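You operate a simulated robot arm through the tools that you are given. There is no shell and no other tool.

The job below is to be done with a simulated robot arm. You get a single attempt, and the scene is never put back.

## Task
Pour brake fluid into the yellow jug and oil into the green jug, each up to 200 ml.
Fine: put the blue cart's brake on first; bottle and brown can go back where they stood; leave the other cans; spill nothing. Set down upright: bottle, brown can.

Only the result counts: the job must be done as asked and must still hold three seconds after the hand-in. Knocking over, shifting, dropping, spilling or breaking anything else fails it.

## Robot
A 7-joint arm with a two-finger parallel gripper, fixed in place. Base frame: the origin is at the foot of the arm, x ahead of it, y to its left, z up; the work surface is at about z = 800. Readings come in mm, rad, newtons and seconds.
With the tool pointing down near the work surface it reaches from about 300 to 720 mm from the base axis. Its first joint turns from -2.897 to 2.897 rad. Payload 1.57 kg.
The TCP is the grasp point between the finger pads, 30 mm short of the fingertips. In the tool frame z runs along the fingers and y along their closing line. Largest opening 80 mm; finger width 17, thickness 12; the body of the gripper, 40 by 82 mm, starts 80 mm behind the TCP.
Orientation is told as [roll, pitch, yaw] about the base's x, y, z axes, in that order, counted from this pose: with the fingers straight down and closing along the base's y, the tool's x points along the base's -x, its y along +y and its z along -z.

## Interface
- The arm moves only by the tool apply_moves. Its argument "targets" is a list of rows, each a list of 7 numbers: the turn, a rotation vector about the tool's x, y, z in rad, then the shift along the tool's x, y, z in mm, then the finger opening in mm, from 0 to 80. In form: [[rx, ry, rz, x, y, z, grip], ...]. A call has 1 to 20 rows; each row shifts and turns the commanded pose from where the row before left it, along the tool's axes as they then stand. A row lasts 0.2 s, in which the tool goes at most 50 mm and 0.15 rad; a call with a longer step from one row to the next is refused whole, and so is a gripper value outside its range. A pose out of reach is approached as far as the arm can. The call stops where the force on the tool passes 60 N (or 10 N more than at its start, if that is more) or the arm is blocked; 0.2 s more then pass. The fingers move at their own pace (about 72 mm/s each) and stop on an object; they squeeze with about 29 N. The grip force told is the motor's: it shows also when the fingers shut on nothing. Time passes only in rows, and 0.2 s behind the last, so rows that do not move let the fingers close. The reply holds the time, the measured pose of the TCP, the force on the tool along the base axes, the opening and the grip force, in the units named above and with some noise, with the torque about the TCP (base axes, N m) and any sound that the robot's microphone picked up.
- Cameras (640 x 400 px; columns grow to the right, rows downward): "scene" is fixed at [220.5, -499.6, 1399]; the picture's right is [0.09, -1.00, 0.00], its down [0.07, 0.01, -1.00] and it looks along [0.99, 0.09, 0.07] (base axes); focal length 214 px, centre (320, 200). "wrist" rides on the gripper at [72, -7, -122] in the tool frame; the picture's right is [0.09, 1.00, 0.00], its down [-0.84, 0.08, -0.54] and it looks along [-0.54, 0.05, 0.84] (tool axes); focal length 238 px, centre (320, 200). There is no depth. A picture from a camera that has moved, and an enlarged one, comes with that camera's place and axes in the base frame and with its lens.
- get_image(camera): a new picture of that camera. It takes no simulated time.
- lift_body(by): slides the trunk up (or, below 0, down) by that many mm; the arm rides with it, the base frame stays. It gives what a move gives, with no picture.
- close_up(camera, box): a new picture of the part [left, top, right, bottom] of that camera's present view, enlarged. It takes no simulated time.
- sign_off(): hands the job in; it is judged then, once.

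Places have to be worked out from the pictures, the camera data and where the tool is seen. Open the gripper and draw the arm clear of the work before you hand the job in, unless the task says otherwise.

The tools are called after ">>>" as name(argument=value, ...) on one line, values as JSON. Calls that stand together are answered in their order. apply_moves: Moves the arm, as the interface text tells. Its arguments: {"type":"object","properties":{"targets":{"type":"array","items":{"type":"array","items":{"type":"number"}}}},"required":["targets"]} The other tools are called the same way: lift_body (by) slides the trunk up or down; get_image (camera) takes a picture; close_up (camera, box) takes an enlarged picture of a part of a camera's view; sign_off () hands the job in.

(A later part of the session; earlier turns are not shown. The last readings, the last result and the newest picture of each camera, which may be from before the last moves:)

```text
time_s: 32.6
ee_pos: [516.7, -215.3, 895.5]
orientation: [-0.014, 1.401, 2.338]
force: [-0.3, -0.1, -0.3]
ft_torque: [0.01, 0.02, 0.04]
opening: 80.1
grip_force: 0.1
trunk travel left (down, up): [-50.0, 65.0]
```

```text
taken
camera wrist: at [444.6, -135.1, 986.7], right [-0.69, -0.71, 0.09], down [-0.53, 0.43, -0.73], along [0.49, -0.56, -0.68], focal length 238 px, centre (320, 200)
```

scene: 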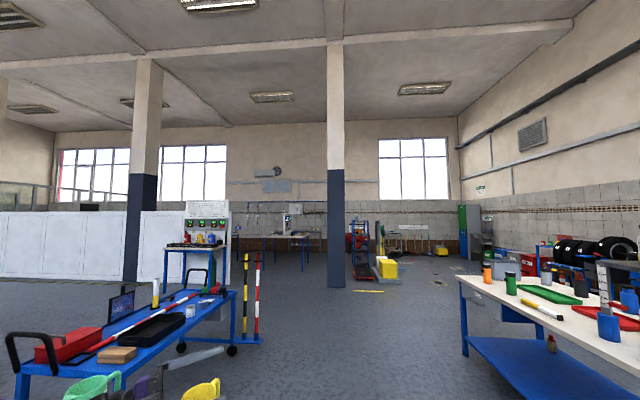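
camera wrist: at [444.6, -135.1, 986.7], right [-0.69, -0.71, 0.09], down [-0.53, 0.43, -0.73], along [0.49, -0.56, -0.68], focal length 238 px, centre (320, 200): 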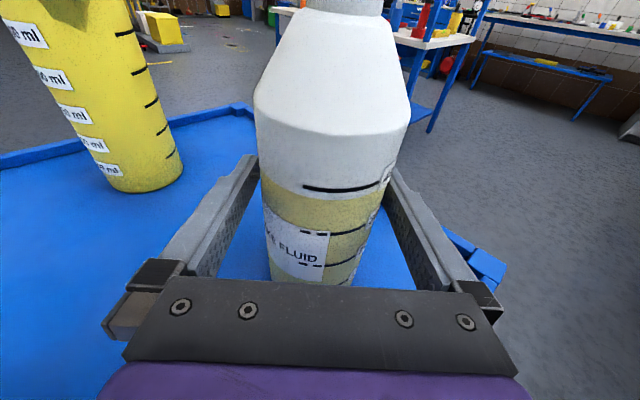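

The fingers straddle the bottle body without contact. I'll zoom on the marks to record the starting liquid level before gripping.

>>> close_up(camera="wrist", box=[220, 120, 440, 290])

>>> close_up(camera="wrist", box=[0, 0, 220, 220])

```text
2.35 times, centred on (330, 205) of wrist
camera zoom: at [444.6, -135.1, 986.7], right [-0.69, -0.71, 0.09], down [-0.53, 0.43, -0.73], along [0.49, -0.56, -0.68], focal length 561 px, centre (296, 188)
```

zoom: 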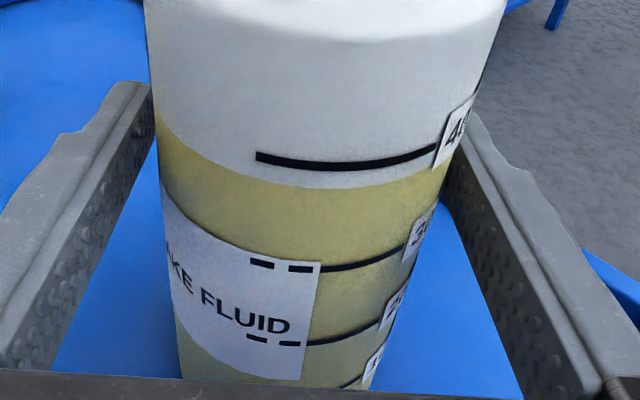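

```text
1.82 times, centred on (110, 110) of wrist
camera zoom: at [444.6, -135.1, 986.7], right [-0.69, -0.71, 0.09], down [-0.53, 0.43, -0.73], along [0.49, -0.56, -0.68], focal length 433 px, centre (702, 364)
```

zoom: 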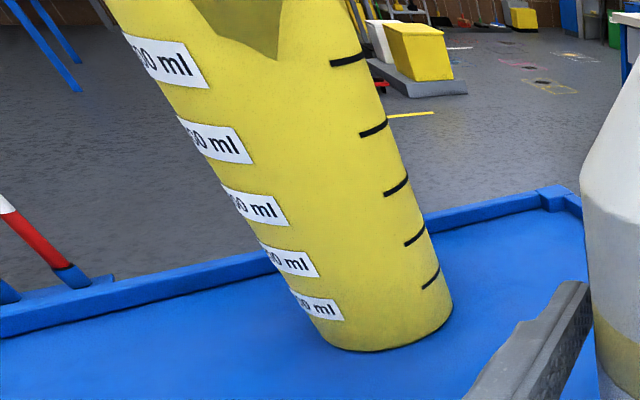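

The fluid stands at roughly 375 ml by the bottle's marks. Before gripping I want to see straight into the jugs in case they aren't empty, so I'll rise off the bottle and turn the camera over the yellow jug.

>>> apply_moves(targets=[[0, 0, 0, 20, 0, -3.4, 80], [0, 0, 0, 30, 0, -5.1, 80], [0, 0, 0, 40, 0, -6.9, 80], [0, 0, 0, 40, 0, -6.9, 80], [0, 0, 0, 40, 0, -6.9, 80], [0, 0, 0, 40, 0, -6.9, 80], [0, 0, 0, 5.2, -33.6, 0.9, 80], [0, 0, 0, 5.2, -33.6, 0.9, 80], [0, 0, 0, 5.2, -33.6, 0.9, 80], [0, 0, 0, 5.2, -33.6, 0.9, 80]])

>>> apply_moves(targets=[[0, -0.14, 0, 0, 0, 0, 80], [0, -0.14, 0, 0, 0, 0, 80], [0, -0.14, 0, 0, 0, 0, 80], [0, -0.14, 0, 0, 0, 0, 80], [0, -0.14, 0, 0, 0, 0, 80], [0, -0.14, 0, 0, 0, 0, 80], [0, -0.14, 0, 0, 0, 0, 80], [0, -0.14, 0, 0, 0, 0, 80], [0, -0.14, 0, 0, 0, 0, 80], [0, -0.14, 0, 0, 0, 0, 80]])

```text
time_s: 34.8
ee_pos: [619.3, -125.8, 1126.0]
orientation: [-0.007, 1.401, 2.344]
force: [0.7, 0.1, 0.2]
ft_torque: [0.02, -0.01, -0.01]
opening: 80.0
grip_force: 0.1
trunk travel left (down, up): [-50.0, 65.0]
```

```text
time_s: 37.0
ee_pos: [616.5, -125.7, 1129.3]
orientation: [-0.003, -0.002, 2.354]
force: [0.5, -0.7, 0.4]
ft_torque: [0.0, -0.01, 0.0]
opening: 80.1
grip_force: 0.0
trunk travel left (down, up): [-50.0, 65.0]
```

Tool is vertical again with the camera near the yellow jug. I'll look down into it.

>>> get_image(camera="wrist")

```text
taken
camera wrist: at [671.6, -173.7, 1250.6], right [-0.64, -0.77, 0.0], down [-0.65, 0.54, 0.54], along [-0.42, 0.35, -0.84], focal length 238 px, centre (320, 200)
```

wrist: 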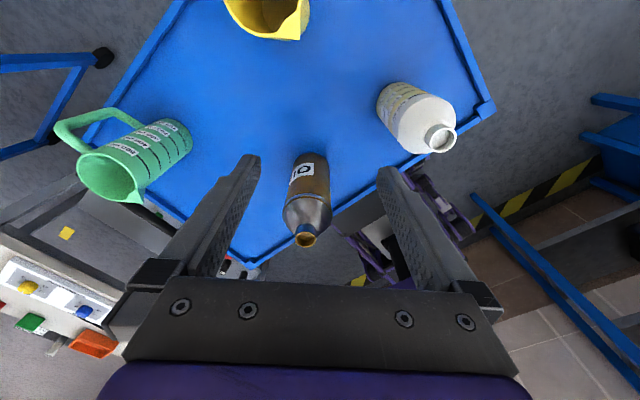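

The jug is cut off at the top edge. I'll pitch the tool about 0.42 rad so the camera looks nearly straight down and shift toward the jug.

>>> apply_moves(targets=[[0, 0.14, 0, 0, 0, 0, 80], [0, 0.14, 0, 0, 0, 0, 80], [0, 0.14, 0, 0, 0, 0, 80], [0, 0, 0, 26.8, -20.2, 12, 80], [0, 0, 0, 26.8, -20.2, 12, 80]])

>>> get_image(camera="wrist")

```text
time_s: 38.2
ee_pos: [686.9, -139.7, 1128.4]
orientation: [-0.003, 0.421, 2.353]
force: [0.5, 0.4, -0.1]
ft_torque: [-0.01, -0.04, 0.0]
opening: 80.0
grip_force: 0.1
trunk travel left (down, up): [-50.0, 65.0]
```

```text
taken
camera wrist: at [701.1, -147.4, 1268.8], right [-0.65, -0.76, 0.03], down [-0.75, 0.64, 0.15], along [-0.14, 0.07, -0.99], focal length 238 px, centre (320, 200)
```

wrist: 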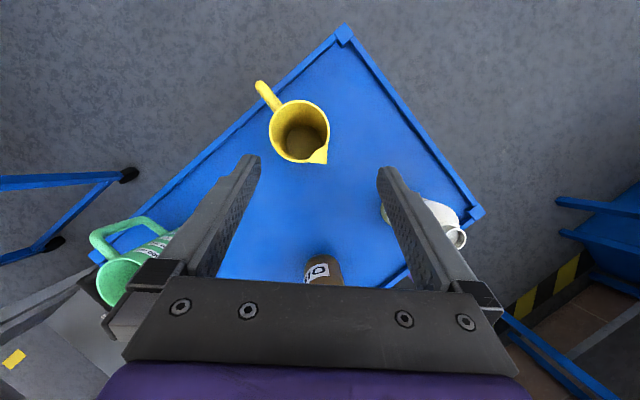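

Now I can see straight into the yellow jug. I'll enlarge it.

>>> close_up(camera="wrist", box=[240, 70, 360, 180])

>>> close_up(camera="wrist", box=[70, 200, 200, 310])

```text
3.64 times, centred on (300, 125) of wrist
camera zoom: at [701.1, -147.4, 1268.8], right [-0.65, -0.76, 0.03], down [-0.75, 0.64, 0.15], along [-0.14, 0.07, -0.99], focal length 867 px, centre (393, 473)
```

zoom: 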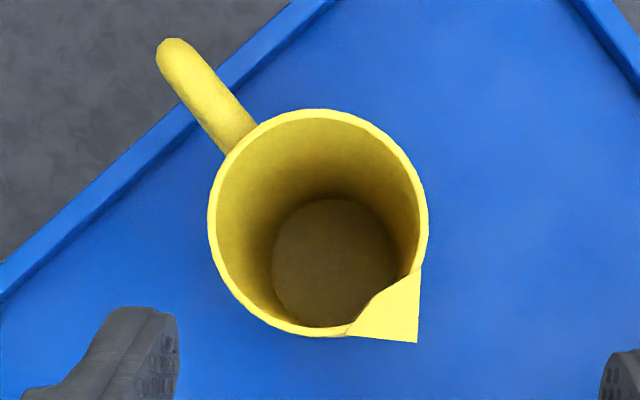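

```text
3.64 times, centred on (135, 255) of wrist
camera zoom: at [701.1, -147.4, 1268.8], right [-0.65, -0.76, 0.03], down [-0.75, 0.64, 0.15], along [-0.14, 0.07, -0.99], focal length 867 px, centre (993, 0)
```

zoom: 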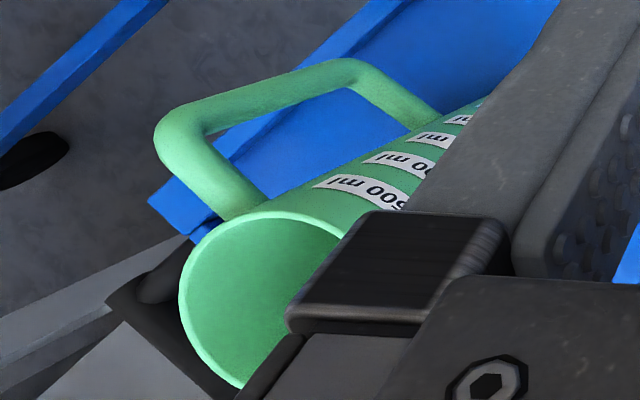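

The yellow jug is empty (the disc visible is its floor at ~z 800) and its centre is ≈ (739, −162). I'll shift 300 mm toward +y to check the green jug the same way.

>>> apply_moves(targets=[[0, 0, 0, -27.7, -30.3, -12.3, 80], [0, 0, 0, -27.7, -30.3, -12.3, 80], [0, 0, 0, -27.7, -30.3, -12.3, 80], [0, 0, 0, -27.7, -30.3, -12.3, 80], [0, 0, 0, -27.7, -30.3, -12.3, 80], [0, 0, 0, -27.7, -30.3, -12.3, 80], [0, 0, 0, -27.7, -30.3, -12.3, 80], [0, 0, 0, 0, 0, 0, 80]])

>>> get_image(camera="wrist")

```text
time_s: 40.0
ee_pos: [690.2, 161.4, 1127.2]
orientation: [-0.001, 0.421, 2.353]
force: [-0.4, 0.6, 1.4]
ft_torque: [0.02, -0.01, 0.0]
opening: 80.0
grip_force: 0.0
trunk travel left (down, up): [-50.0, 65.0]
```

```text
taken
camera wrist: at [704.1, 153.7, 1267.4], right [-0.65, -0.76, 0.04], down [-0.75, 0.64, 0.15], along [-0.14, 0.07, -0.99], focal length 238 px, centre (320, 200)
```

wrist: 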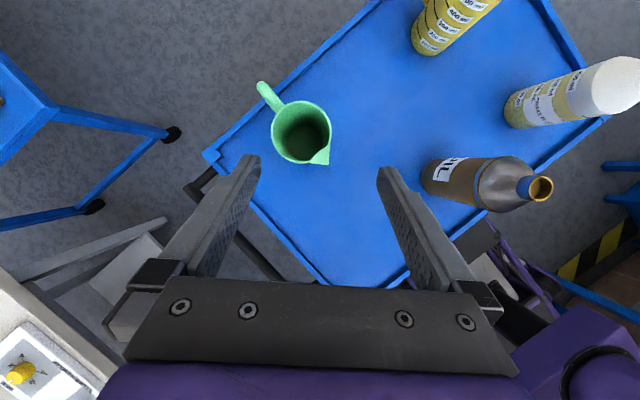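

I'll enlarge the green jug's interior, and the can and bottle as seen from here.

>>> close_up(camera="wrist", box=[240, 70, 360, 180])

>>> close_up(camera="wrist", box=[400, 130, 580, 240])

```text
3.64 times, centred on (300, 125) of wrist
camera zoom: at [704.1, 153.7, 1267.4], right [-0.65, -0.76, 0.04], down [-0.75, 0.64, 0.15], along [-0.14, 0.07, -0.99], focal length 867 px, centre (393, 473)
```

zoom: 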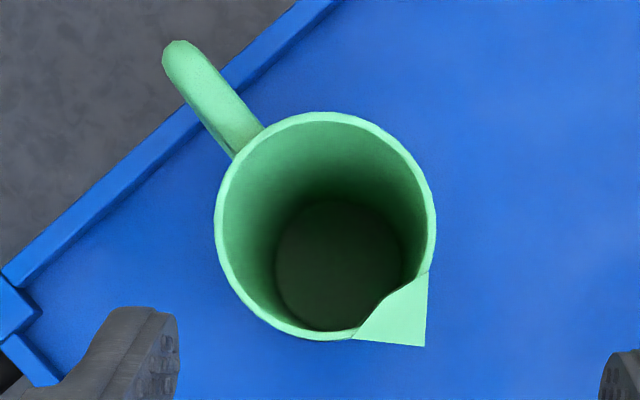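

```text
3.56 times, centred on (490, 185) of wrist
camera zoom: at [704.1, 153.7, 1267.4], right [-0.65, -0.76, 0.04], down [-0.75, 0.64, 0.15], along [-0.14, 0.07, -0.99], focal length 848 px, centre (-284, 253)
```

zoom: 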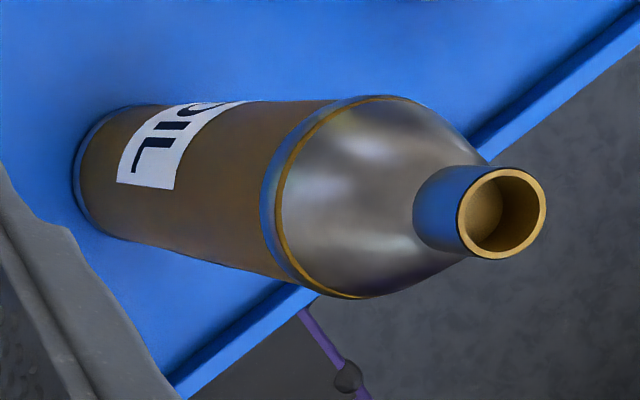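

Both jugs are empty; green jug centre ≈ (740, 138). The can's mouth is confirmed at (518, −21, 1015), body Ø≈75 with shoulder at z≈940. Now I go back above the bottle and pitch the tool to the side-grip attitude.

>>> apply_moves(targets=[[0, 0, 0, 11.95, 38.9, 8.62, 80], [0, 0, 0, 11.95, 38.9, 8.62, 80], [0, 0, 0, 11.95, 38.9, 8.62, 80], [0, 0, 0, 11.95, 38.9, 8.62, 80], [0, 0, 0, 11.95, 38.9, 8.62, 80], [0, 0, 0, 11.95, 38.9, 8.62, 80], [0, 0, 0, 11.95, 38.9, 8.62, 80], [0, 0, 0, 11.95, 38.9, 8.62, 80], [0, 0, 0, 11.95, 38.9, 8.62, 80], [0, 0, 0, 11.95, 38.9, 8.62, 80], [0, 0.14, 0, 0, 0, 0, 80], [0, 0.14, 0, 0, 0, 0, 80], [0, 0.14, 0, 0, 0, 0, 80], [0, 0.14, 0, 0, 0, 0, 80], [0, 0.14, 0, 0, 0, 0, 80], [0, 0.14, 0, 0, 0, 0, 80], [0, 0.14, 0, 0, 0, 0, 80], [0, 0, 0, 0, 0, 0, 80]])

>>> get_image(camera="wrist")

```text
time_s: 43.8
ee_pos: [515.0, -215.2, 1096.9]
orientation: [-0.017, 1.402, 2.339]
force: [0.3, -0.1, 0.1]
ft_torque: [0.03, -0.01, 0.05]
opening: 80.0
grip_force: 0.0
trunk travel left (down, up): [-50.0, 65.0]
```

```text
taken
camera wrist: at [440.9, -135.2, 1188.7], right [-0.69, -0.71, 0.09], down [-0.53, 0.43, -0.73], along [0.49, -0.56, -0.67], focal length 238 px, centre (320, 200)
```

wrist: 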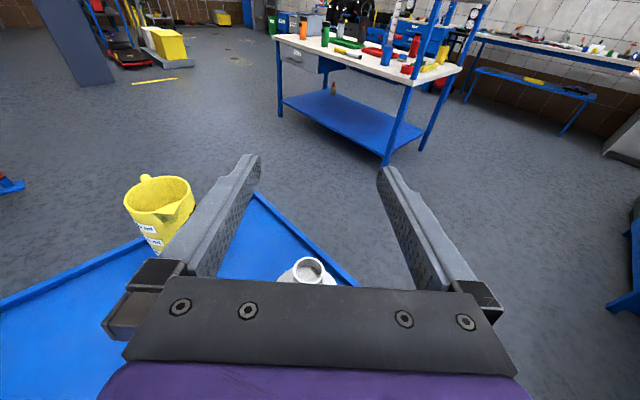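

Same position as before above the bottle. I'll descend to the earlier verified grasp pose at z≈895.

>>> apply_moves(targets=[[0, 0, 0, -19.83, -0.07, 3.54, 80], [0, 0, 0, -19.83, -0.07, 3.54, 80], [0, 0, 0, -19.83, -0.07, 3.54, 80], [0, 0, 0, -19.83, -0.07, 3.54, 80], [0, 0, 0, -19.83, -0.07, 3.54, 80], [0, 0, 0, -19.83, -0.07, 3.54, 80], [0, 0, 0, -19.83, -0.07, 3.54, 80], [0, 0, 0, -19.83, -0.07, 3.54, 80], [0, 0, 0, -19.83, -0.07, 3.54, 80], [0, 0, 0, -19.83, -0.07, 3.54, 80], [0, 0, 0, 0, 0, 0, 80]])

>>> get_image(camera="wrist")

```text
time_s: 46.2
ee_pos: [515.2, -214.5, 895.1]
orientation: [-0.017, 1.401, 2.339]
force: [-0.2, 0.5, 0.4]
ft_torque: [0.0, 0.01, -0.01]
opening: 80.0
grip_force: 0.1
trunk travel left (down, up): [-50.0, 65.0]
```

```text
taken
camera wrist: at [442.3, -134.7, 987.0], right [-0.69, -0.71, 0.09], down [-0.53, 0.43, -0.73], along [0.49, -0.56, -0.67], focal length 238 px, centre (320, 200)
```

wrist: 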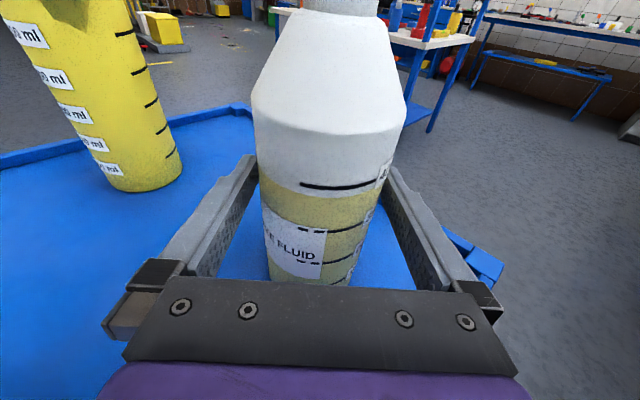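

The bottle is centred within about 1–2 mm. I'll close the fingers on it.

>>> apply_moves(targets=[[0, 0, 0, 0, 0, 0, 50], [0, 0, 0, 0, 0, 0, 50], [0, 0, 0, 0, 0, 0, 50], [0, 0, 0, 0, 0, 0, 50]])

>>> get_image(camera="wrist")

```text
time_s: 47.2
ee_pos: [514.3, -214.8, 895.0]
orientation: [-0.014, 1.401, 2.341]
force: [0.5, -0.5, -0.1]
ft_torque: [-0.17, 0.05, 0.04]
opening: 71.2
grip_force: 29.3
trunk travel left (down, up): [-50.0, 65.0]
```

```text
taken
camera wrist: at [442.3, -134.7, 987.1], right [-0.69, -0.71, 0.09], down [-0.53, 0.43, -0.73], along [0.49, -0.56, -0.67], focal length 238 px, centre (320, 200)
```

wrist: 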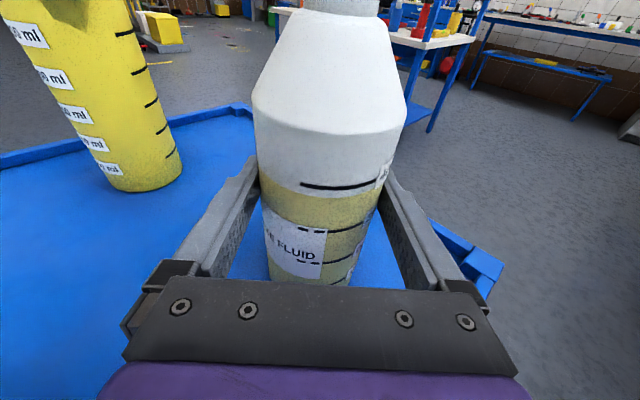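

Gripped at 71.2 mm with 29 N and no visible shift. I'll lift 30 mm slowly and read the weight.

>>> apply_moves(targets=[[0, 0, 0, 4.93, 0, -0.85, 50], [0, 0, 0, 9.86, 0, -1.69, 50], [0, 0, 0, 14.8, 0, -2.5, 50], [0, 0, 0, 0, 0, 0, 50], [0, 0, 0, 0, 0, 0, 50]])

>>> get_image(camera="wrist")

```text
time_s: 48.4
ee_pos: [516.4, -214.2, 926.5]
orientation: [-0.011, 1.399, 2.342]
force: [-0.8, 0.1, -5.1]
ft_torque: [0.06, 0.0, 0.01]
opening: 71.1
grip_force: 29.1
trunk travel left (down, up): [-50.0, 65.0]
```

```text
taken
camera wrist: at [442.8, -135.0, 1017.8], right [-0.69, -0.71, 0.09], down [-0.53, 0.43, -0.73], along [0.48, -0.56, -0.68], focal length 238 px, centre (320, 200)
```

wrist: 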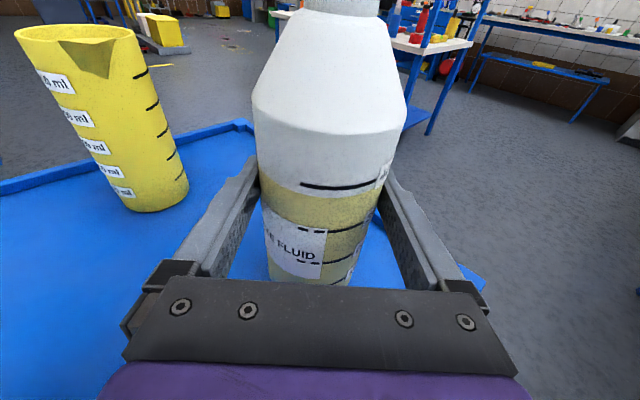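

The bottle weighs about 5.1 N and sits steady. I'll raise it to z≈1090 and carry it upright to beside the yellow jug at about (655, −242).

>>> apply_moves(targets=[[0, 0, 0, 27, 0, -4.6, 50], [0, 0, 0, 27, 0, -4.6, 50], [0, 0, 0, 27, 0, -4.6, 50], [0, 0, 0, 27, 0, -4.6, 50], [0, 0, 0, 27, 0, -4.6, 50], [0, 0, 0, 27, 0, -4.6, 50], [0, 0, 0, 3.32, -13, 19.3, 50], [0, 0, 0, 3.32, -13, 19.3, 50], [0, 0, 0, 3.32, -13, 19.3, 50], [0, 0, 0, 3.32, -13, 19.3, 50], [0, 0, 0, 3.32, -13, 19.3, 50], [0, 0, 0, 3.32, -13, 19.3, 50], [0, 0, 0, 0, 0, 0, 50], [0, 0, 0, 0, 0, 0, 50]])

>>> get_image(camera="wrist")

>>> get_image(camera="scene")

```text
time_s: 51.4
ee_pos: [653.5, -243.7, 1092.6]
orientation: [-0.014, 1.4, 2.34]
force: [-0.6, -1.0, -4.5]
ft_torque: [0.06, 0.02, 0.03]
opening: 71.1
grip_force: 29.4
trunk travel left (down, up): [-50.0, 65.0]
```

```text
taken
camera wrist: at [581.2, -163.8, 1182.8], right [-0.69, -0.71, 0.09], down [-0.53, 0.43, -0.73], along [0.48, -0.56, -0.68], focal length 238 px, centre (320, 200)
```

wrist: 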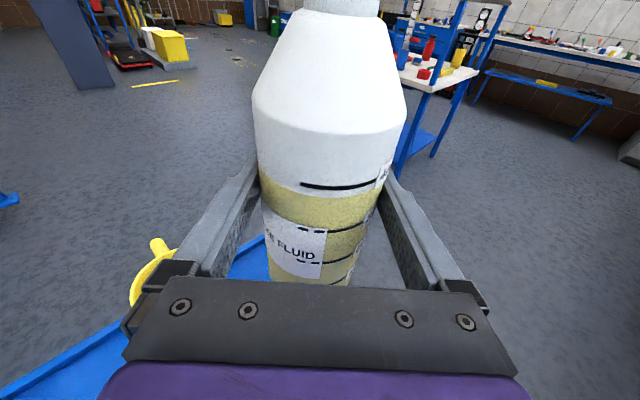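

```text
taken
```

scene: 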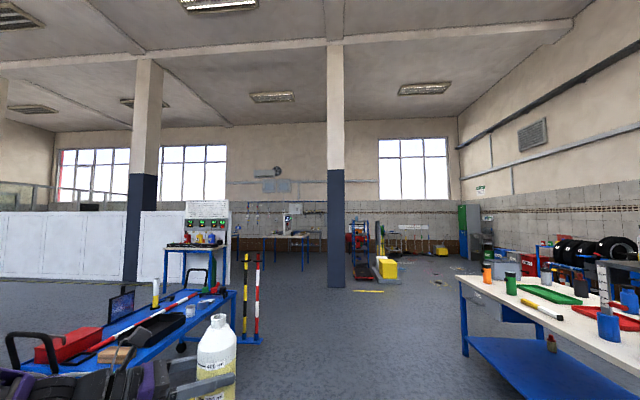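

Bottle held upright beside the jug, about 4.8 N. I'll tip it about 45° (well below the spill angle) at this height and check.

>>> apply_moves(targets=[[-0.0166, 0, -0.0967, 0, 0, 0, 50], [-0.0166, 0, -0.0967, 0, 0, 0, 50], [-0.0166, 0, -0.0967, 0, 0, 0, 50], [-0.0166, 0, -0.0967, 0, 0, 0, 50], [-0.0166, 0, -0.0967, 0, 0, 0, 50], [-0.0166, 0, -0.0967, 0, 0, 0, 50], [-0.0166, 0, -0.0967, 0, 0, 0, 50], [-0.0166, 0, -0.0967, 0, 0, 0, 50], [0, 0, 0, 0, 0, 0, 50]])

>>> get_image(camera="scene")

>>> get_image(camera="wrist")

```text
time_s: 53.4
ee_pos: [653.6, -244.2, 1092.0]
orientation: [1.401, 0.774, -2.596]
force: [-0.5, -0.4, 0.7]
ft_torque: [-0.01, 0.01, 0.01]
opening: 49.8
grip_force: 0.1
trunk travel left (down, up): [-50.0, 65.0]
```

```text
taken
```

scene: 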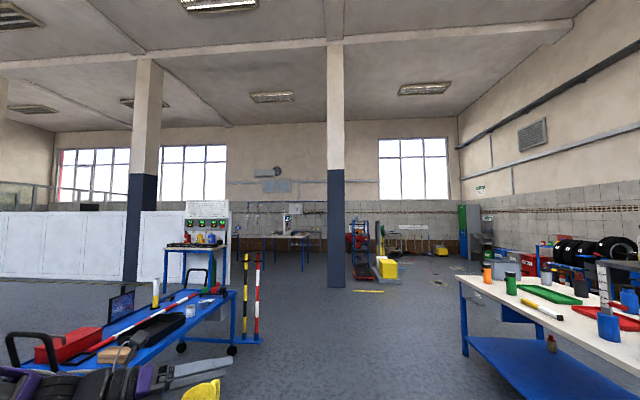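

```text
taken
camera wrist: at [625.9, -119.3, 1151.0], right [-0.44, -0.46, 0.77], down [-0.88, 0.08, -0.46], along [0.16, -0.88, -0.44], focal length 238 px, centre (320, 200)
```

wrist: 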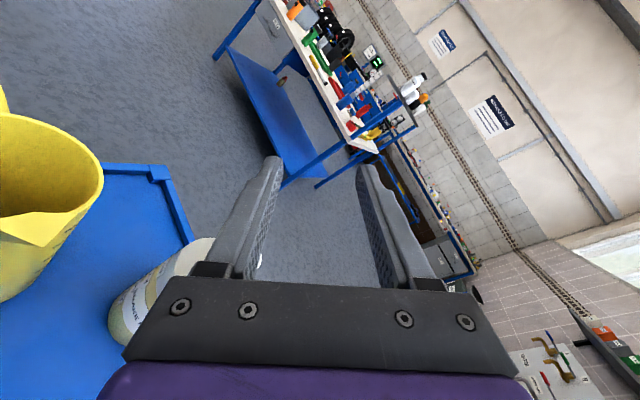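

The gripper lost the bottle: the opening went to 49.8 with no grip force. I'll look closely at where the bottle is now and whether anything spilled.

>>> close_up(camera="wrist", box=[0, 100, 260, 400])

>>> close_up(camera="scene", box=[0, 300, 280, 400])

```text
1.33 times, centred on (130, 250) of wrist
camera zoom: at [625.9, -119.3, 1151.0], right [-0.44, -0.46, 0.77], down [-0.88, 0.08, -0.46], along [0.16, -0.88, -0.44], focal length 318 px, centre (573, 133)
```

zoom: 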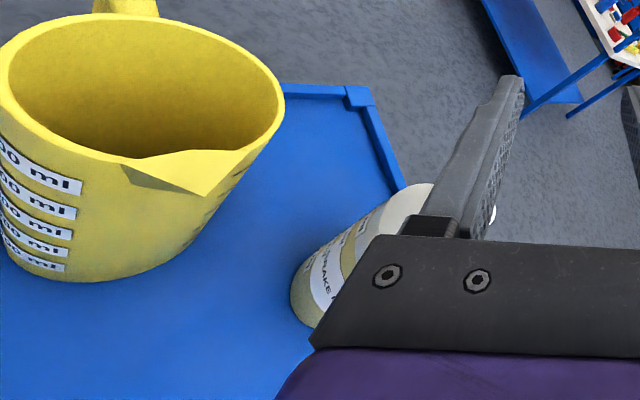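

```text
2.29 times, centred on (140, 350) of scene
camera zoom: at [220.5, -499.6, 1399.0], right [0.09, -1.0, 0.0], down [0.07, 0.01, -1.0], along [0.99, 0.09, 0.07], focal length 490 px, centre (731, -143)
```

zoom: 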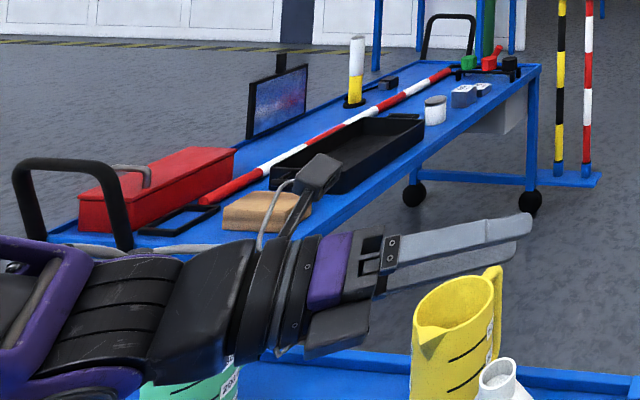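

The bottle appears to have slid straight down and is standing upright on the cart beside the yellow jug. I'll roll the gripper back level, open it, and inspect for the fluid level and any spill.

>>> apply_moves(targets=[[0, 0, 0, 0, 0, 0, 80], [0.0166, 0, 0.0967, 0, 0, 0, 80], [0.0166, 0, 0.0967, 0, 0, 0, 80], [0.0166, 0, 0.0967, 0, 0, 0, 80], [0.0166, 0, 0.0967, 0, 0, 0, 80], [0.0166, 0, 0.0967, 0, 0, 0, 80], [0.0166, 0, 0.0967, 0, 0, 0, 80], [0.0166, 0, 0.0967, 0, 0, 0, 80], [0.0166, 0, 0.0967, 0, 0, 0, 80], [0, 0, 0, 0, 0, 0, 80]])

>>> get_image(camera="wrist")

>>> close_up(camera="scene", box=[100, 340, 280, 400])

```text
time_s: 55.6
ee_pos: [653.2, -244.0, 1090.3]
orientation: [-0.019, 1.399, 2.335]
force: [-0.2, 0.0, -0.3]
ft_torque: [0.01, 0.0, -0.02]
opening: 80.1
grip_force: 0.0
trunk travel left (down, up): [-50.0, 65.0]
```

```text
taken
camera wrist: at [581.3, -164.0, 1182.1], right [-0.69, -0.71, 0.09], down [-0.53, 0.43, -0.73], along [0.49, -0.56, -0.68], focal length 238 px, centre (320, 200)
```

wrist: 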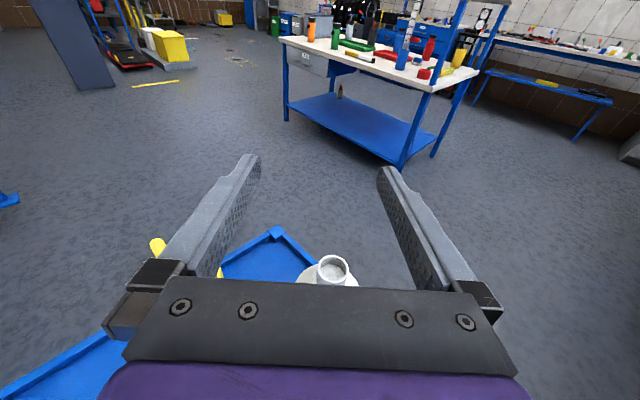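

```text
3.56 times, centred on (190, 370) of scene
camera zoom: at [220.5, -499.6, 1399.0], right [0.09, -1.0, 0.0], down [0.07, 0.01, -1.0], along [0.99, 0.09, 0.07], focal length 763 px, centre (782, -404)
```

zoom: 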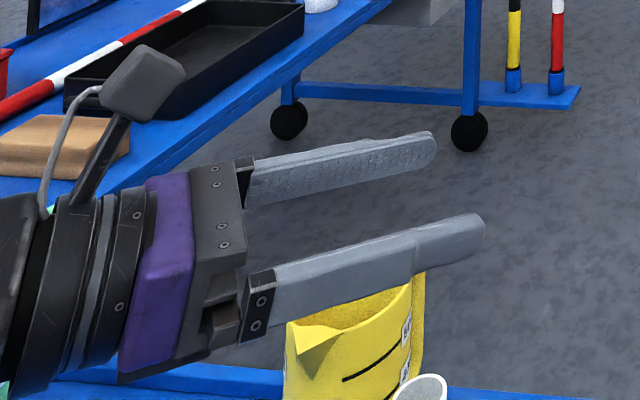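

The bottle landed upright at about (642, −259), no spill visible so far. I'll descend with the fingers around its neck to inspect the level and the surroundings.

>>> apply_moves(targets=[[0, 0, 0, 0, 18.4, 2.8, 80], [0, 0, 0, -29.4, 0, 5, 80], [0, 0, 0, -29.4, 0, 5, 80], [0, 0, 0, -29.4, 0, 5, 80], [0, 0, 0, 0, 0, 0, 80]])

>>> get_image(camera="wrist")

```text
time_s: 56.8
ee_pos: [641.6, -260.1, 999.3]
orientation: [-0.013, 1.4, 2.34]
force: [-0.8, -0.1, 1.6]
ft_torque: [-0.01, 0.02, 0.03]
opening: 80.1
grip_force: 0.0
trunk travel left (down, up): [-50.0, 65.0]
```

```text
taken
camera wrist: at [569.0, -179.7, 1091.3], right [-0.69, -0.71, 0.09], down [-0.53, 0.43, -0.73], along [0.49, -0.56, -0.67], focal length 238 px, centre (320, 200)
```

wrist: 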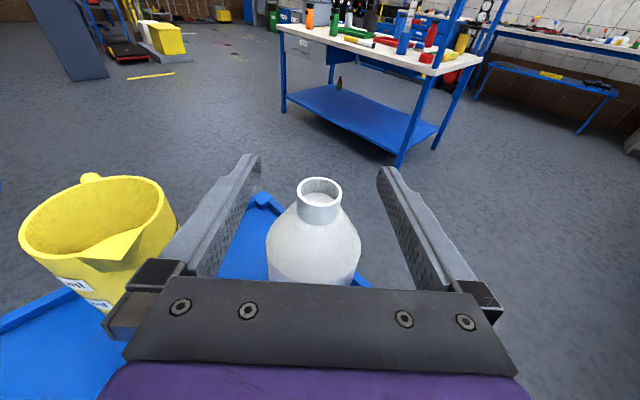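

The mouth is centred between the fingers. I'll descend to z≈895 to view the fluid level against the marks.

>>> apply_moves(targets=[[0, 0, 0, -17.1, 0, 2.93, 80], [0, 0, 0, -17.1, 0, 2.93, 80], [0, 0, 0, -17.1, 0, 2.93, 80], [0, 0, 0, -17.1, 0, 2.93, 80], [0, 0, 0, -17.1, 0, 2.93, 80], [0, 0, 0, -17.1, 0, 2.93, 80], [0, 0, 0, 0, 0, 0, 80]])

>>> get_image(camera="wrist")

>>> close_up(camera="wrist", box=[220, 120, 440, 290])

```text
time_s: 58.4
ee_pos: [642.1, -258.0, 894.3]
orientation: [-0.016, 1.4, 2.339]
force: [0.9, 0.8, -0.1]
ft_torque: [-0.02, -0.03, 0.02]
opening: 80.1
grip_force: 0.1
trunk travel left (down, up): [-50.0, 65.0]
```

```text
taken
camera wrist: at [569.9, -178.1, 986.6], right [-0.69, -0.71, 0.09], down [-0.53, 0.43, -0.73], along [0.49, -0.56, -0.67], focal length 238 px, centre (320, 200)
```

wrist: 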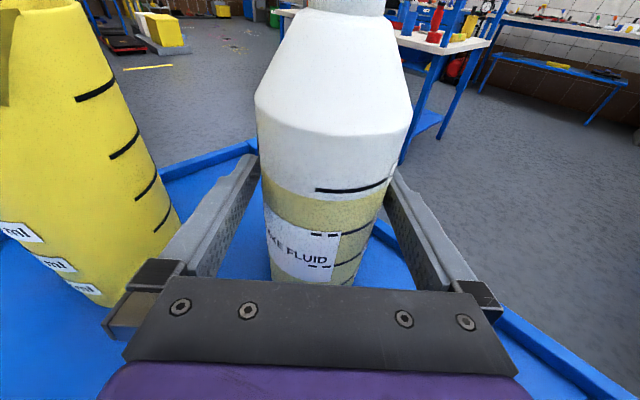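

```text
2.35 times, centred on (330, 205) of wrist
camera zoom: at [569.9, -178.1, 986.6], right [-0.69, -0.71, 0.09], down [-0.53, 0.43, -0.73], along [0.49, -0.56, -0.67], focal length 561 px, centre (296, 188)
```

zoom: 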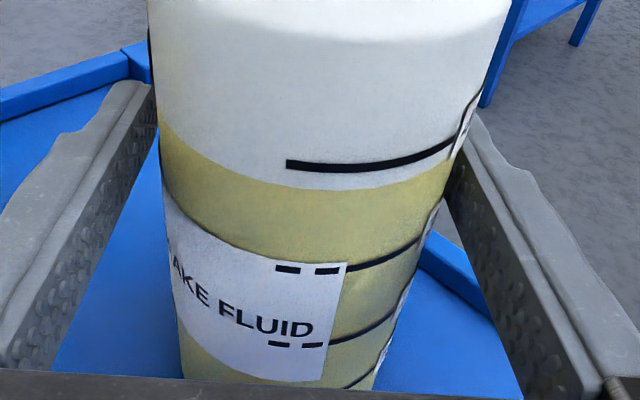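

The level is still just below the 400 mark and nothing is spilled. To avoid another slip I'll grip lower, near the centre of mass (z≈866), with a full-close command, and test small tilts only a few millimetres above the surface.

>>> apply_moves(targets=[[0, 0, 0, -14, 0, 2.4, 80], [0, 0, 0, -14, 0, 2.4, 80], [0, 0, 0, 0, 0, 0, 80], [0, 0, 0, 0, 0, 0, 0], [0, 0, 0, 0, 0, 0, 0], [0, 0, 0, 0, 0, 0, 0], [0, 0, 0, 0, 0, 0, 0]])

>>> get_image(camera="wrist")

```text
time_s: 60.0
ee_pos: [641.0, -258.0, 866.6]
orientation: [-0.015, 1.399, 2.341]
force: [-0.3, -1.8, 0.0]
ft_torque: [-0.25, 0.05, -0.06]
opening: 70.6
grip_force: 29.0
trunk travel left (down, up): [-50.0, 65.0]
```

```text
taken
camera wrist: at [568.9, -178.1, 958.3], right [-0.69, -0.71, 0.09], down [-0.53, 0.43, -0.73], along [0.49, -0.56, -0.67], focal length 238 px, centre (320, 200)
```

wrist: 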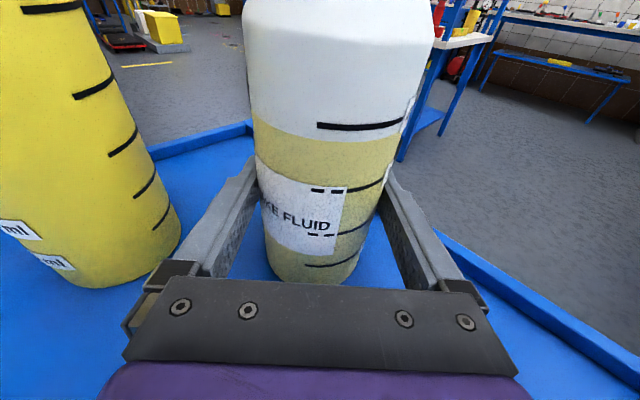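

Gripped at 70.6 mm, 29 N. I'll lift just 12 mm and then test a small slow tilt.

>>> apply_moves(targets=[[0, 0, 0, 5.9, 0, -1, 0], [0, 0, 0, 5.9, 0, -1, 0], [0, 0, 0, 0, 0, 0, 0], [0, 0, 0, 0, 0, 0, 0]])

>>> apply_moves(targets=[[-0.0034, 0, -0.0197, 0, 0, 0, 0], [-0.0034, 0, -0.0197, 0, 0, 0, 0], [0, 0, 0, 0, 0, 0, 0]])

>>> get_image(camera="wrist")

```text
time_s: 61.0
ee_pos: [643.0, -258.1, 878.6]
orientation: [-0.015, 1.398, 2.34]
force: [-0.5, -0.1, -4.5]
ft_torque: [-0.01, 0.02, 0.0]
opening: 70.8
grip_force: 28.9
trunk travel left (down, up): [-50.0, 65.0]
```

```text
time_s: 61.8
ee_pos: [642.2, -258.7, 879.2]
orientation: [0.217, 1.394, 2.569]
force: [-0.4, 0.6, -4.7]
ft_torque: [0.02, 0.02, -0.01]
opening: 70.4
grip_force: 29.1
trunk travel left (down, up): [-50.0, 65.0]
```

```text
taken
camera wrist: at [572.6, -175.5, 970.6], right [-0.69, -0.71, 0.13], down [-0.55, 0.41, -0.73], along [0.47, -0.57, -0.67], focal length 238 px, centre (320, 200)
```

wrist: 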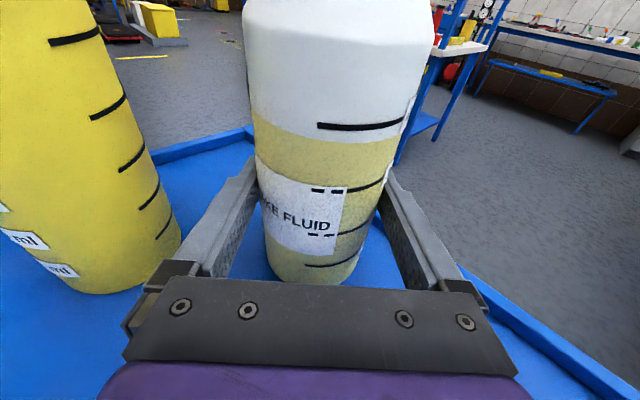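

The small tilt held with no change. I'll continue slowly to about 9° in total at this height and watch.

>>> apply_moves(targets=[[-0.0034, 0, -0.0197, 0, 0, 0, 0], [-0.0034, 0, -0.0197, 0, 0, 0, 0], [-0.0034, 0, -0.0197, 0, 0, 0, 0], [-0.0034, 0, -0.0197, 0, 0, 0, 0], [-0.0034, 0, -0.0197, 0, 0, 0, 0], [-0.0034, 0, -0.0197, 0, 0, 0, 0], [0, 0, 0, 0, 0, 0, 0]])

>>> get_image(camera="wrist")

```text
time_s: 63.4
ee_pos: [641.8, -258.6, 880.0]
orientation: [0.753, 1.339, 3.093]
force: [-0.2, 0.2, -4.5]
ft_torque: [0.01, 0.06, -0.02]
opening: 70.8
grip_force: 29.4
trunk travel left (down, up): [-50.0, 65.0]
```

```text
taken
camera wrist: at [580.2, -168.0, 968.9], right [-0.68, -0.7, 0.25], down [-0.61, 0.34, -0.71], along [0.41, -0.63, -0.66], focal length 238 px, centre (320, 200)
```

wrist: 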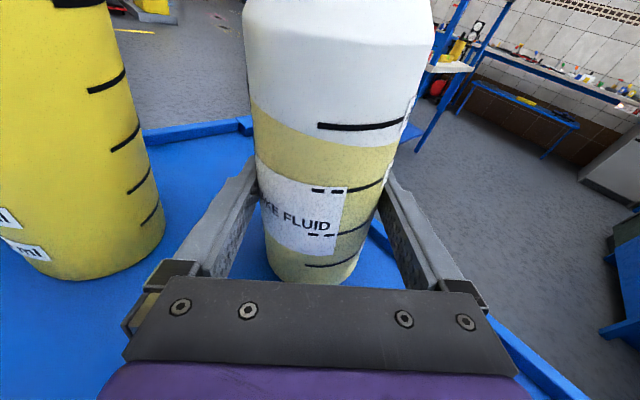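

At 9° tilt the bottle is firmly held with the lower grip and slow motion. I'll bring it upright, raise it to TCP z≈1000 slowly and shift to (636, −264), the pouring start.

>>> apply_moves(targets=[[0.0034, 0, 0.0197, 0, 0, 0, 0], [0.0034, 0, 0.0197, 0, 0, 0, 0], [0.0034, 0, 0.0197, 0, 0, 0, 0], [0.0034, 0, 0.0197, 0, 0, 0, 0], [0.0034, 0, 0.0197, 0, 0, 0, 0], [0.0034, 0, 0.0197, 0, 0, 0, 0], [0.0034, 0, 0.0197, 0, 0, 0, 0], [0.0034, 0, 0.0197, 0, 0, 0, 0], [0, 0, 0, 14.8, 1, -2.5, 0], [0, 0, 0, 14.8, 1, -2.5, 0], [0, 0, 0, 14.8, 1, -2.5, 0], [0, 0, 0, 14.8, 1, -2.5, 0], [0, 0, 0, 14.8, 1, -2.5, 0], [0, 0, 0, 14.8, 1, -2.5, 0], [0, 0, 0, 14.8, 1, -2.5, 0], [0, 0, 0, 14.8, 1, -2.5, 0], [0, 0, 0, 0, 0, 0, 0]])

>>> get_image(camera="wrist")

>>> get_image(camera="scene")

```text
time_s: 67.0
ee_pos: [636.6, -264.7, 999.4]
orientation: [-0.011, 1.397, 2.342]
force: [1.2, -0.4, -4.8]
ft_torque: [0.02, 0.03, 0.0]
opening: 70.7
grip_force: 29.0
trunk travel left (down, up): [-50.0, 65.0]
```

```text
taken
camera wrist: at [564.3, -184.6, 1091.4], right [-0.69, -0.71, 0.09], down [-0.53, 0.43, -0.73], along [0.48, -0.56, -0.68], focal length 238 px, centre (320, 200)
```

wrist: 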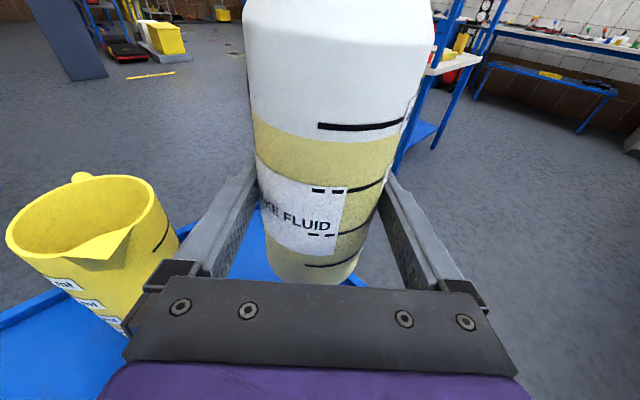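

```text
taken
```

scene: 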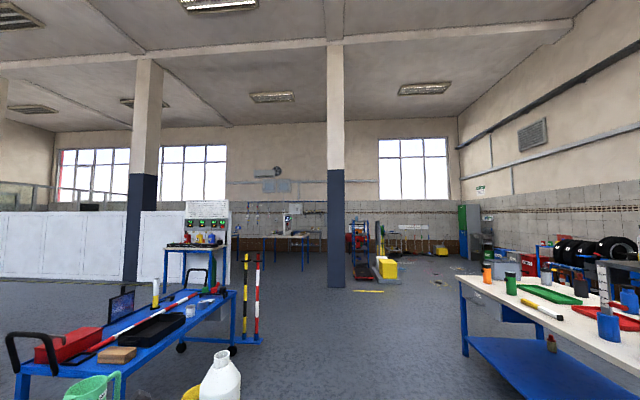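

Held firmly at z≈1000, weight ≈4.7 N. I'll begin tilting slowly (0.03 rad per step) to about 0.5 rad and check.

>>> apply_moves(targets=[[-0.0025, 0, -0.0148, 0, 0, 0, 0], [-0.0034, 0, -0.0197, 0, 0, 0, 0], [-0.0051, 0, -0.0296, 0, 0, 0, 0], [-0.0051, 0, -0.0296, 0, 0, 0, 0], [-0.0051, 0, -0.0296, 0, 0, 0, 0], [-0.0051, 0, -0.0296, 0, 0, 0, 0], [-0.0051, 0, -0.0296, 0, 0, 0, 0], [-0.0051, 0, -0.0296, 0, 0, 0, 0], [-0.0051, 0, -0.0296, 0, 0, 0, 0], [-0.0051, 0, -0.0296, 0, 0, 0, 0], [-0.0051, 0, -0.0296, 0, 0, 0, 0], [-0.0051, 0, -0.0296, 0, 0, 0, 0], [-0.0051, 0, -0.0296, 0, 0, 0, 0], [-0.0051, 0, -0.0296, 0, 0, 0, 0], [-0.0051, 0, -0.0296, 0, 0, 0, 0], [-0.0051, 0, -0.0296, 0, 0, 0, 0], [-0.0051, 0, -0.0296, 0, 0, 0, 0], [-0.0051, 0, -0.0296, 0, 0, 0, 0]])

>>> get_image(camera="wrist")

>>> close_up(camera="scene", box=[100, 300, 280, 400])

```text
time_s: 70.8
ee_pos: [636.1, -264.5, 999.6]
orientation: [1.276, 1.03, -2.696]
force: [0.1, 0.4, -4.7]
ft_torque: [0.0, 0.04, 0.0]
opening: 70.7
grip_force: 28.6
trunk travel left (down, up): [-50.0, 65.0]
```

```text
taken
camera wrist: at [596.0, -153.0, 1075.9], right [-0.57, -0.59, 0.57], down [-0.78, 0.18, -0.6], along [0.25, -0.79, -0.56], focal length 238 px, centre (320, 200)
```

wrist: 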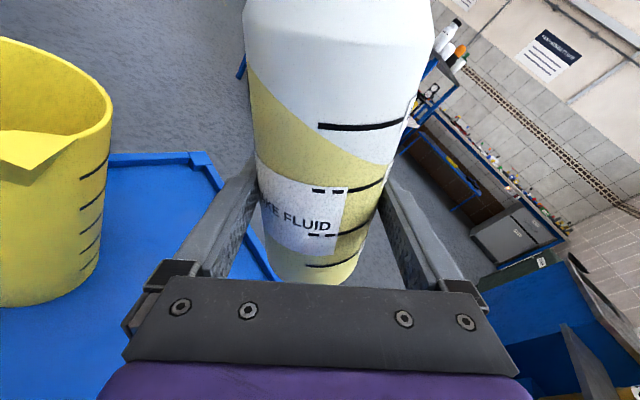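

```text
3.56 times, centred on (190, 350) of scene
camera zoom: at [220.5, -499.6, 1399.0], right [0.09, -1.0, 0.0], down [0.07, 0.01, -1.0], along [0.99, 0.09, 0.07], focal length 763 px, centre (782, -333)
```

zoom: 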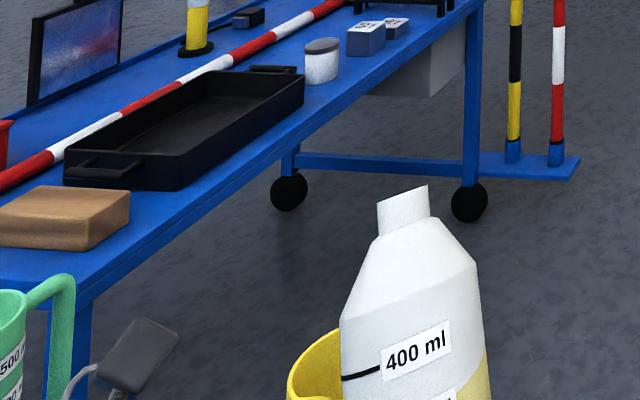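

The bottle is secure at about 29° and the fluid surface tilts visibly inside. I'll continue slowly to about 58°.

>>> apply_moves(targets=[[-0.0034, 0, -0.0197, 0, 0, 0, 0], [-0.0051, 0, -0.0296, 0, 0, 0, 0], [-0.0051, 0, -0.0296, 0, 0, 0, 0], [-0.0051, 0, -0.0296, 0, 0, 0, 0], [-0.0051, 0, -0.0296, 0, 0, 0, 0], [-0.0051, 0, -0.0296, 0, 0, 0, 0], [-0.0051, 0, -0.0296, 0, 0, 0, 0], [-0.0051, 0, -0.0296, 0, 0, 0, 0], [-0.0051, 0, -0.0296, 0, 0, 0, 0], [-0.0051, 0, -0.0296, 0, 0, 0, 0], [-0.0051, 0, -0.0296, 0, 0, 0, 0], [-0.0051, 0, -0.0296, 0, 0, 0, 0], [-0.0051, 0, -0.0296, 0, 0, 0, 0], [-0.0051, 0, -0.0296, 0, 0, 0, 0], [-0.0051, 0, -0.0296, 0, 0, 0, 0], [-0.0051, 0, -0.0296, 0, 0, 0, 0], [-0.0051, 0, -0.0296, 0, 0, 0, 0]])

>>> get_image(camera="wrist")

>>> close_up(camera="scene", box=[100, 300, 280, 400])

```text
time_s: 74.4
ee_pos: [638.0, -265.2, 999.8]
orientation: [1.465, 0.545, -2.556]
force: [0.5, 0.5, -4.8]
ft_torque: [-0.04, 0.09, 0.01]
opening: 70.5
grip_force: 28.5
trunk travel left (down, up): [-50.0, 65.0]
```

```text
taken
camera wrist: at [617.8, -131.7, 1043.1], right [-0.3, -0.33, 0.89], down [-0.95, 0.01, -0.32], along [0.1, -0.94, -0.31], focal length 238 px, centre (320, 200)
```

wrist: 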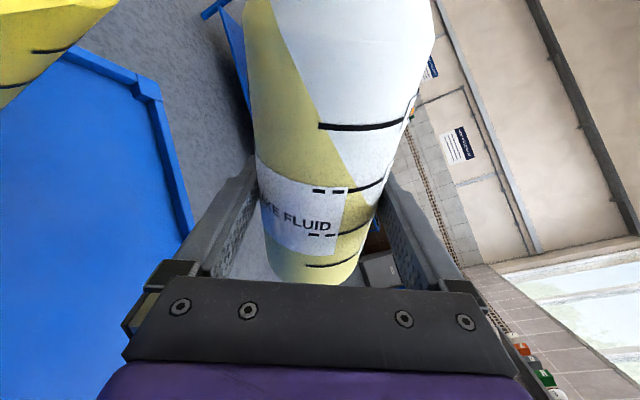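

```text
3.56 times, centred on (190, 350) of scene
camera zoom: at [220.5, -499.6, 1399.0], right [0.09, -1.0, 0.0], down [0.07, 0.01, -1.0], along [0.99, 0.09, 0.07], focal length 763 px, centre (782, -333)
```

zoom: 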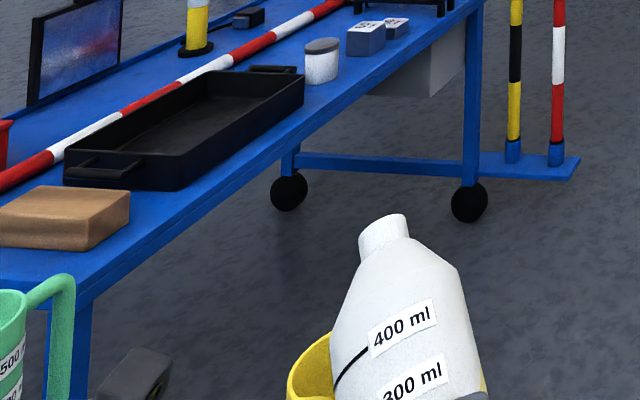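

At about 58° it's steady and the mouth is above the jug's near half. I'll continue to about 72°, still below the predicted pour onset.

>>> apply_moves(targets=[[-0.0034, 0, -0.0197, 0, 0, 0, 0], [-0.0051, 0, -0.0296, 0, 0, 0, 0], [-0.0051, 0, -0.0296, 0, 0, 0, 0], [-0.0051, 0, -0.0296, 0, 0, 0, 0], [-0.0051, 0, -0.0296, 0, 0, 0, 0], [-0.0051, 0, -0.0296, 0, 0, 0, 0], [-0.0051, 0, -0.0296, 0, 0, 0, 0], [-0.0034, 0, -0.0197, 0, 0, 0, 0], [0, 0, 0, 0, 0, 0, 0]])

>>> get_image(camera="wrist")

>>> close_up(camera="scene", box=[140, 320, 260, 400])

```text
time_s: 76.4
ee_pos: [637.0, -263.2, 999.3]
orientation: [1.51, 0.329, -2.538]
force: [-0.4, 1.1, -4.0]
ft_torque: [0.01, 0.03, 0.02]
opening: 70.5
grip_force: 29.2
trunk travel left (down, up): [-50.0, 65.0]
```

```text
taken
camera wrist: at [622.9, -126.2, 1023.4], right [-0.16, -0.18, 0.97], down [-0.99, -0.03, -0.17], along [0.06, -0.98, -0.18], focal length 238 px, centre (320, 200)
```

wrist: 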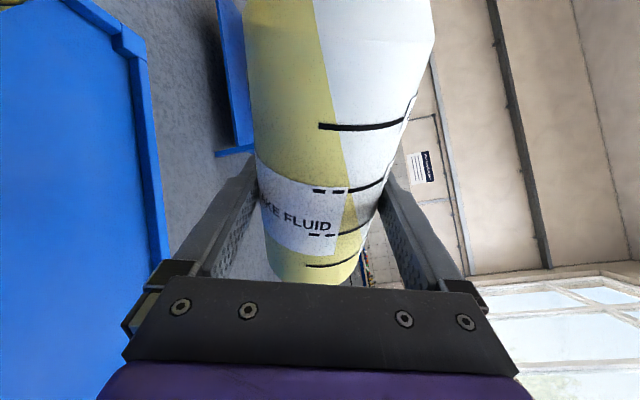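

```text
5.00 times, centred on (200, 360) of scene
camera zoom: at [220.5, -499.6, 1399.0], right [0.09, -1.0, 0.0], down [0.07, 0.01, -1.0], along [0.99, 0.09, 0.07], focal length 1072 px, centre (920, -600)
```

zoom: 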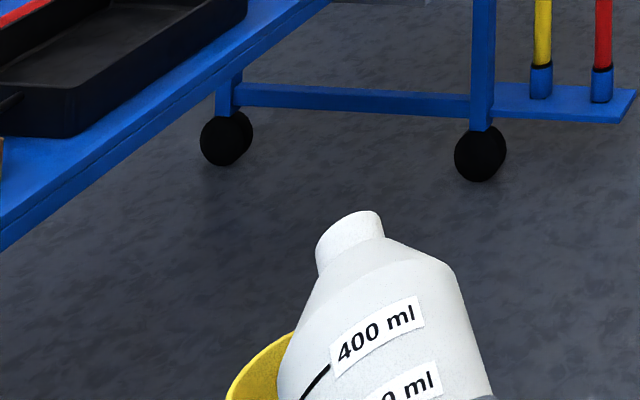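

Steady at about 71°, no flow yet. I'll tilt on in small increments with checks: next about 4° more.

>>> apply_moves(targets=[[-0.0034, 0, -0.0197, 0, 0, 0, 0], [-0.0034, 0, -0.0197, 0, 0, 0, 0], [-0.0034, 0, -0.0197, 0, 0, 0, 0], [-0.0017, 0, -0.0099, 0, 0, 0, 0], [0, 0, 0, 0, 0, 0, 0]])

>>> close_up(camera="scene", box=[140, 320, 260, 400])

>>> close_up(camera="wrist", box=[200, 0, 460, 290])

```text
time_s: 77.6
ee_pos: [636.3, -264.7, 999.9]
orientation: [1.522, 0.26, -2.535]
force: [-0.4, -0.4, -5.2]
ft_torque: [-0.06, 0.07, -0.01]
opening: 70.7
grip_force: 28.8
trunk travel left (down, up): [-50.0, 65.0]
```

```text
5.00 times, centred on (200, 360) of scene
camera zoom: at [220.5, -499.6, 1399.0], right [0.09, -1.0, 0.0], down [0.07, 0.01, -1.0], along [0.99, 0.09, 0.07], focal length 1072 px, centre (920, -600)
```

zoom: 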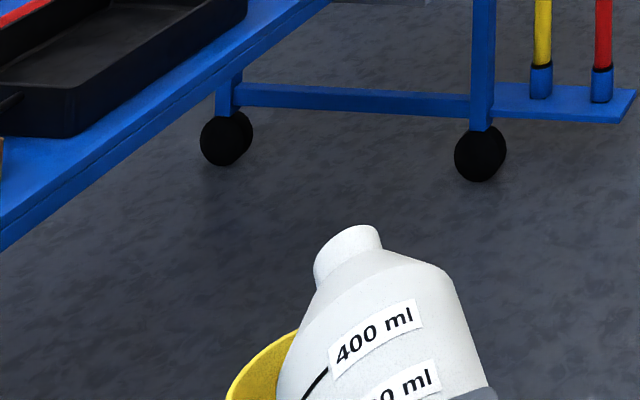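

```text
1.38 times, centred on (330, 145) of wrist
camera zoom: at [623.7, -125.3, 1017.6], right [-0.11, -0.13, 0.98], down [-0.99, -0.04, -0.11], along [0.05, -0.99, -0.13], focal length 329 px, centre (306, 276)
```

zoom: 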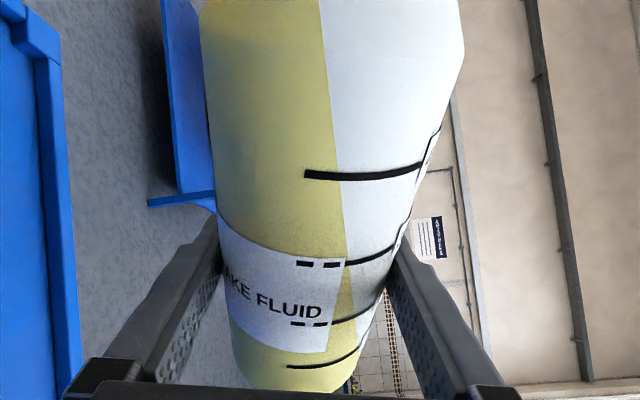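

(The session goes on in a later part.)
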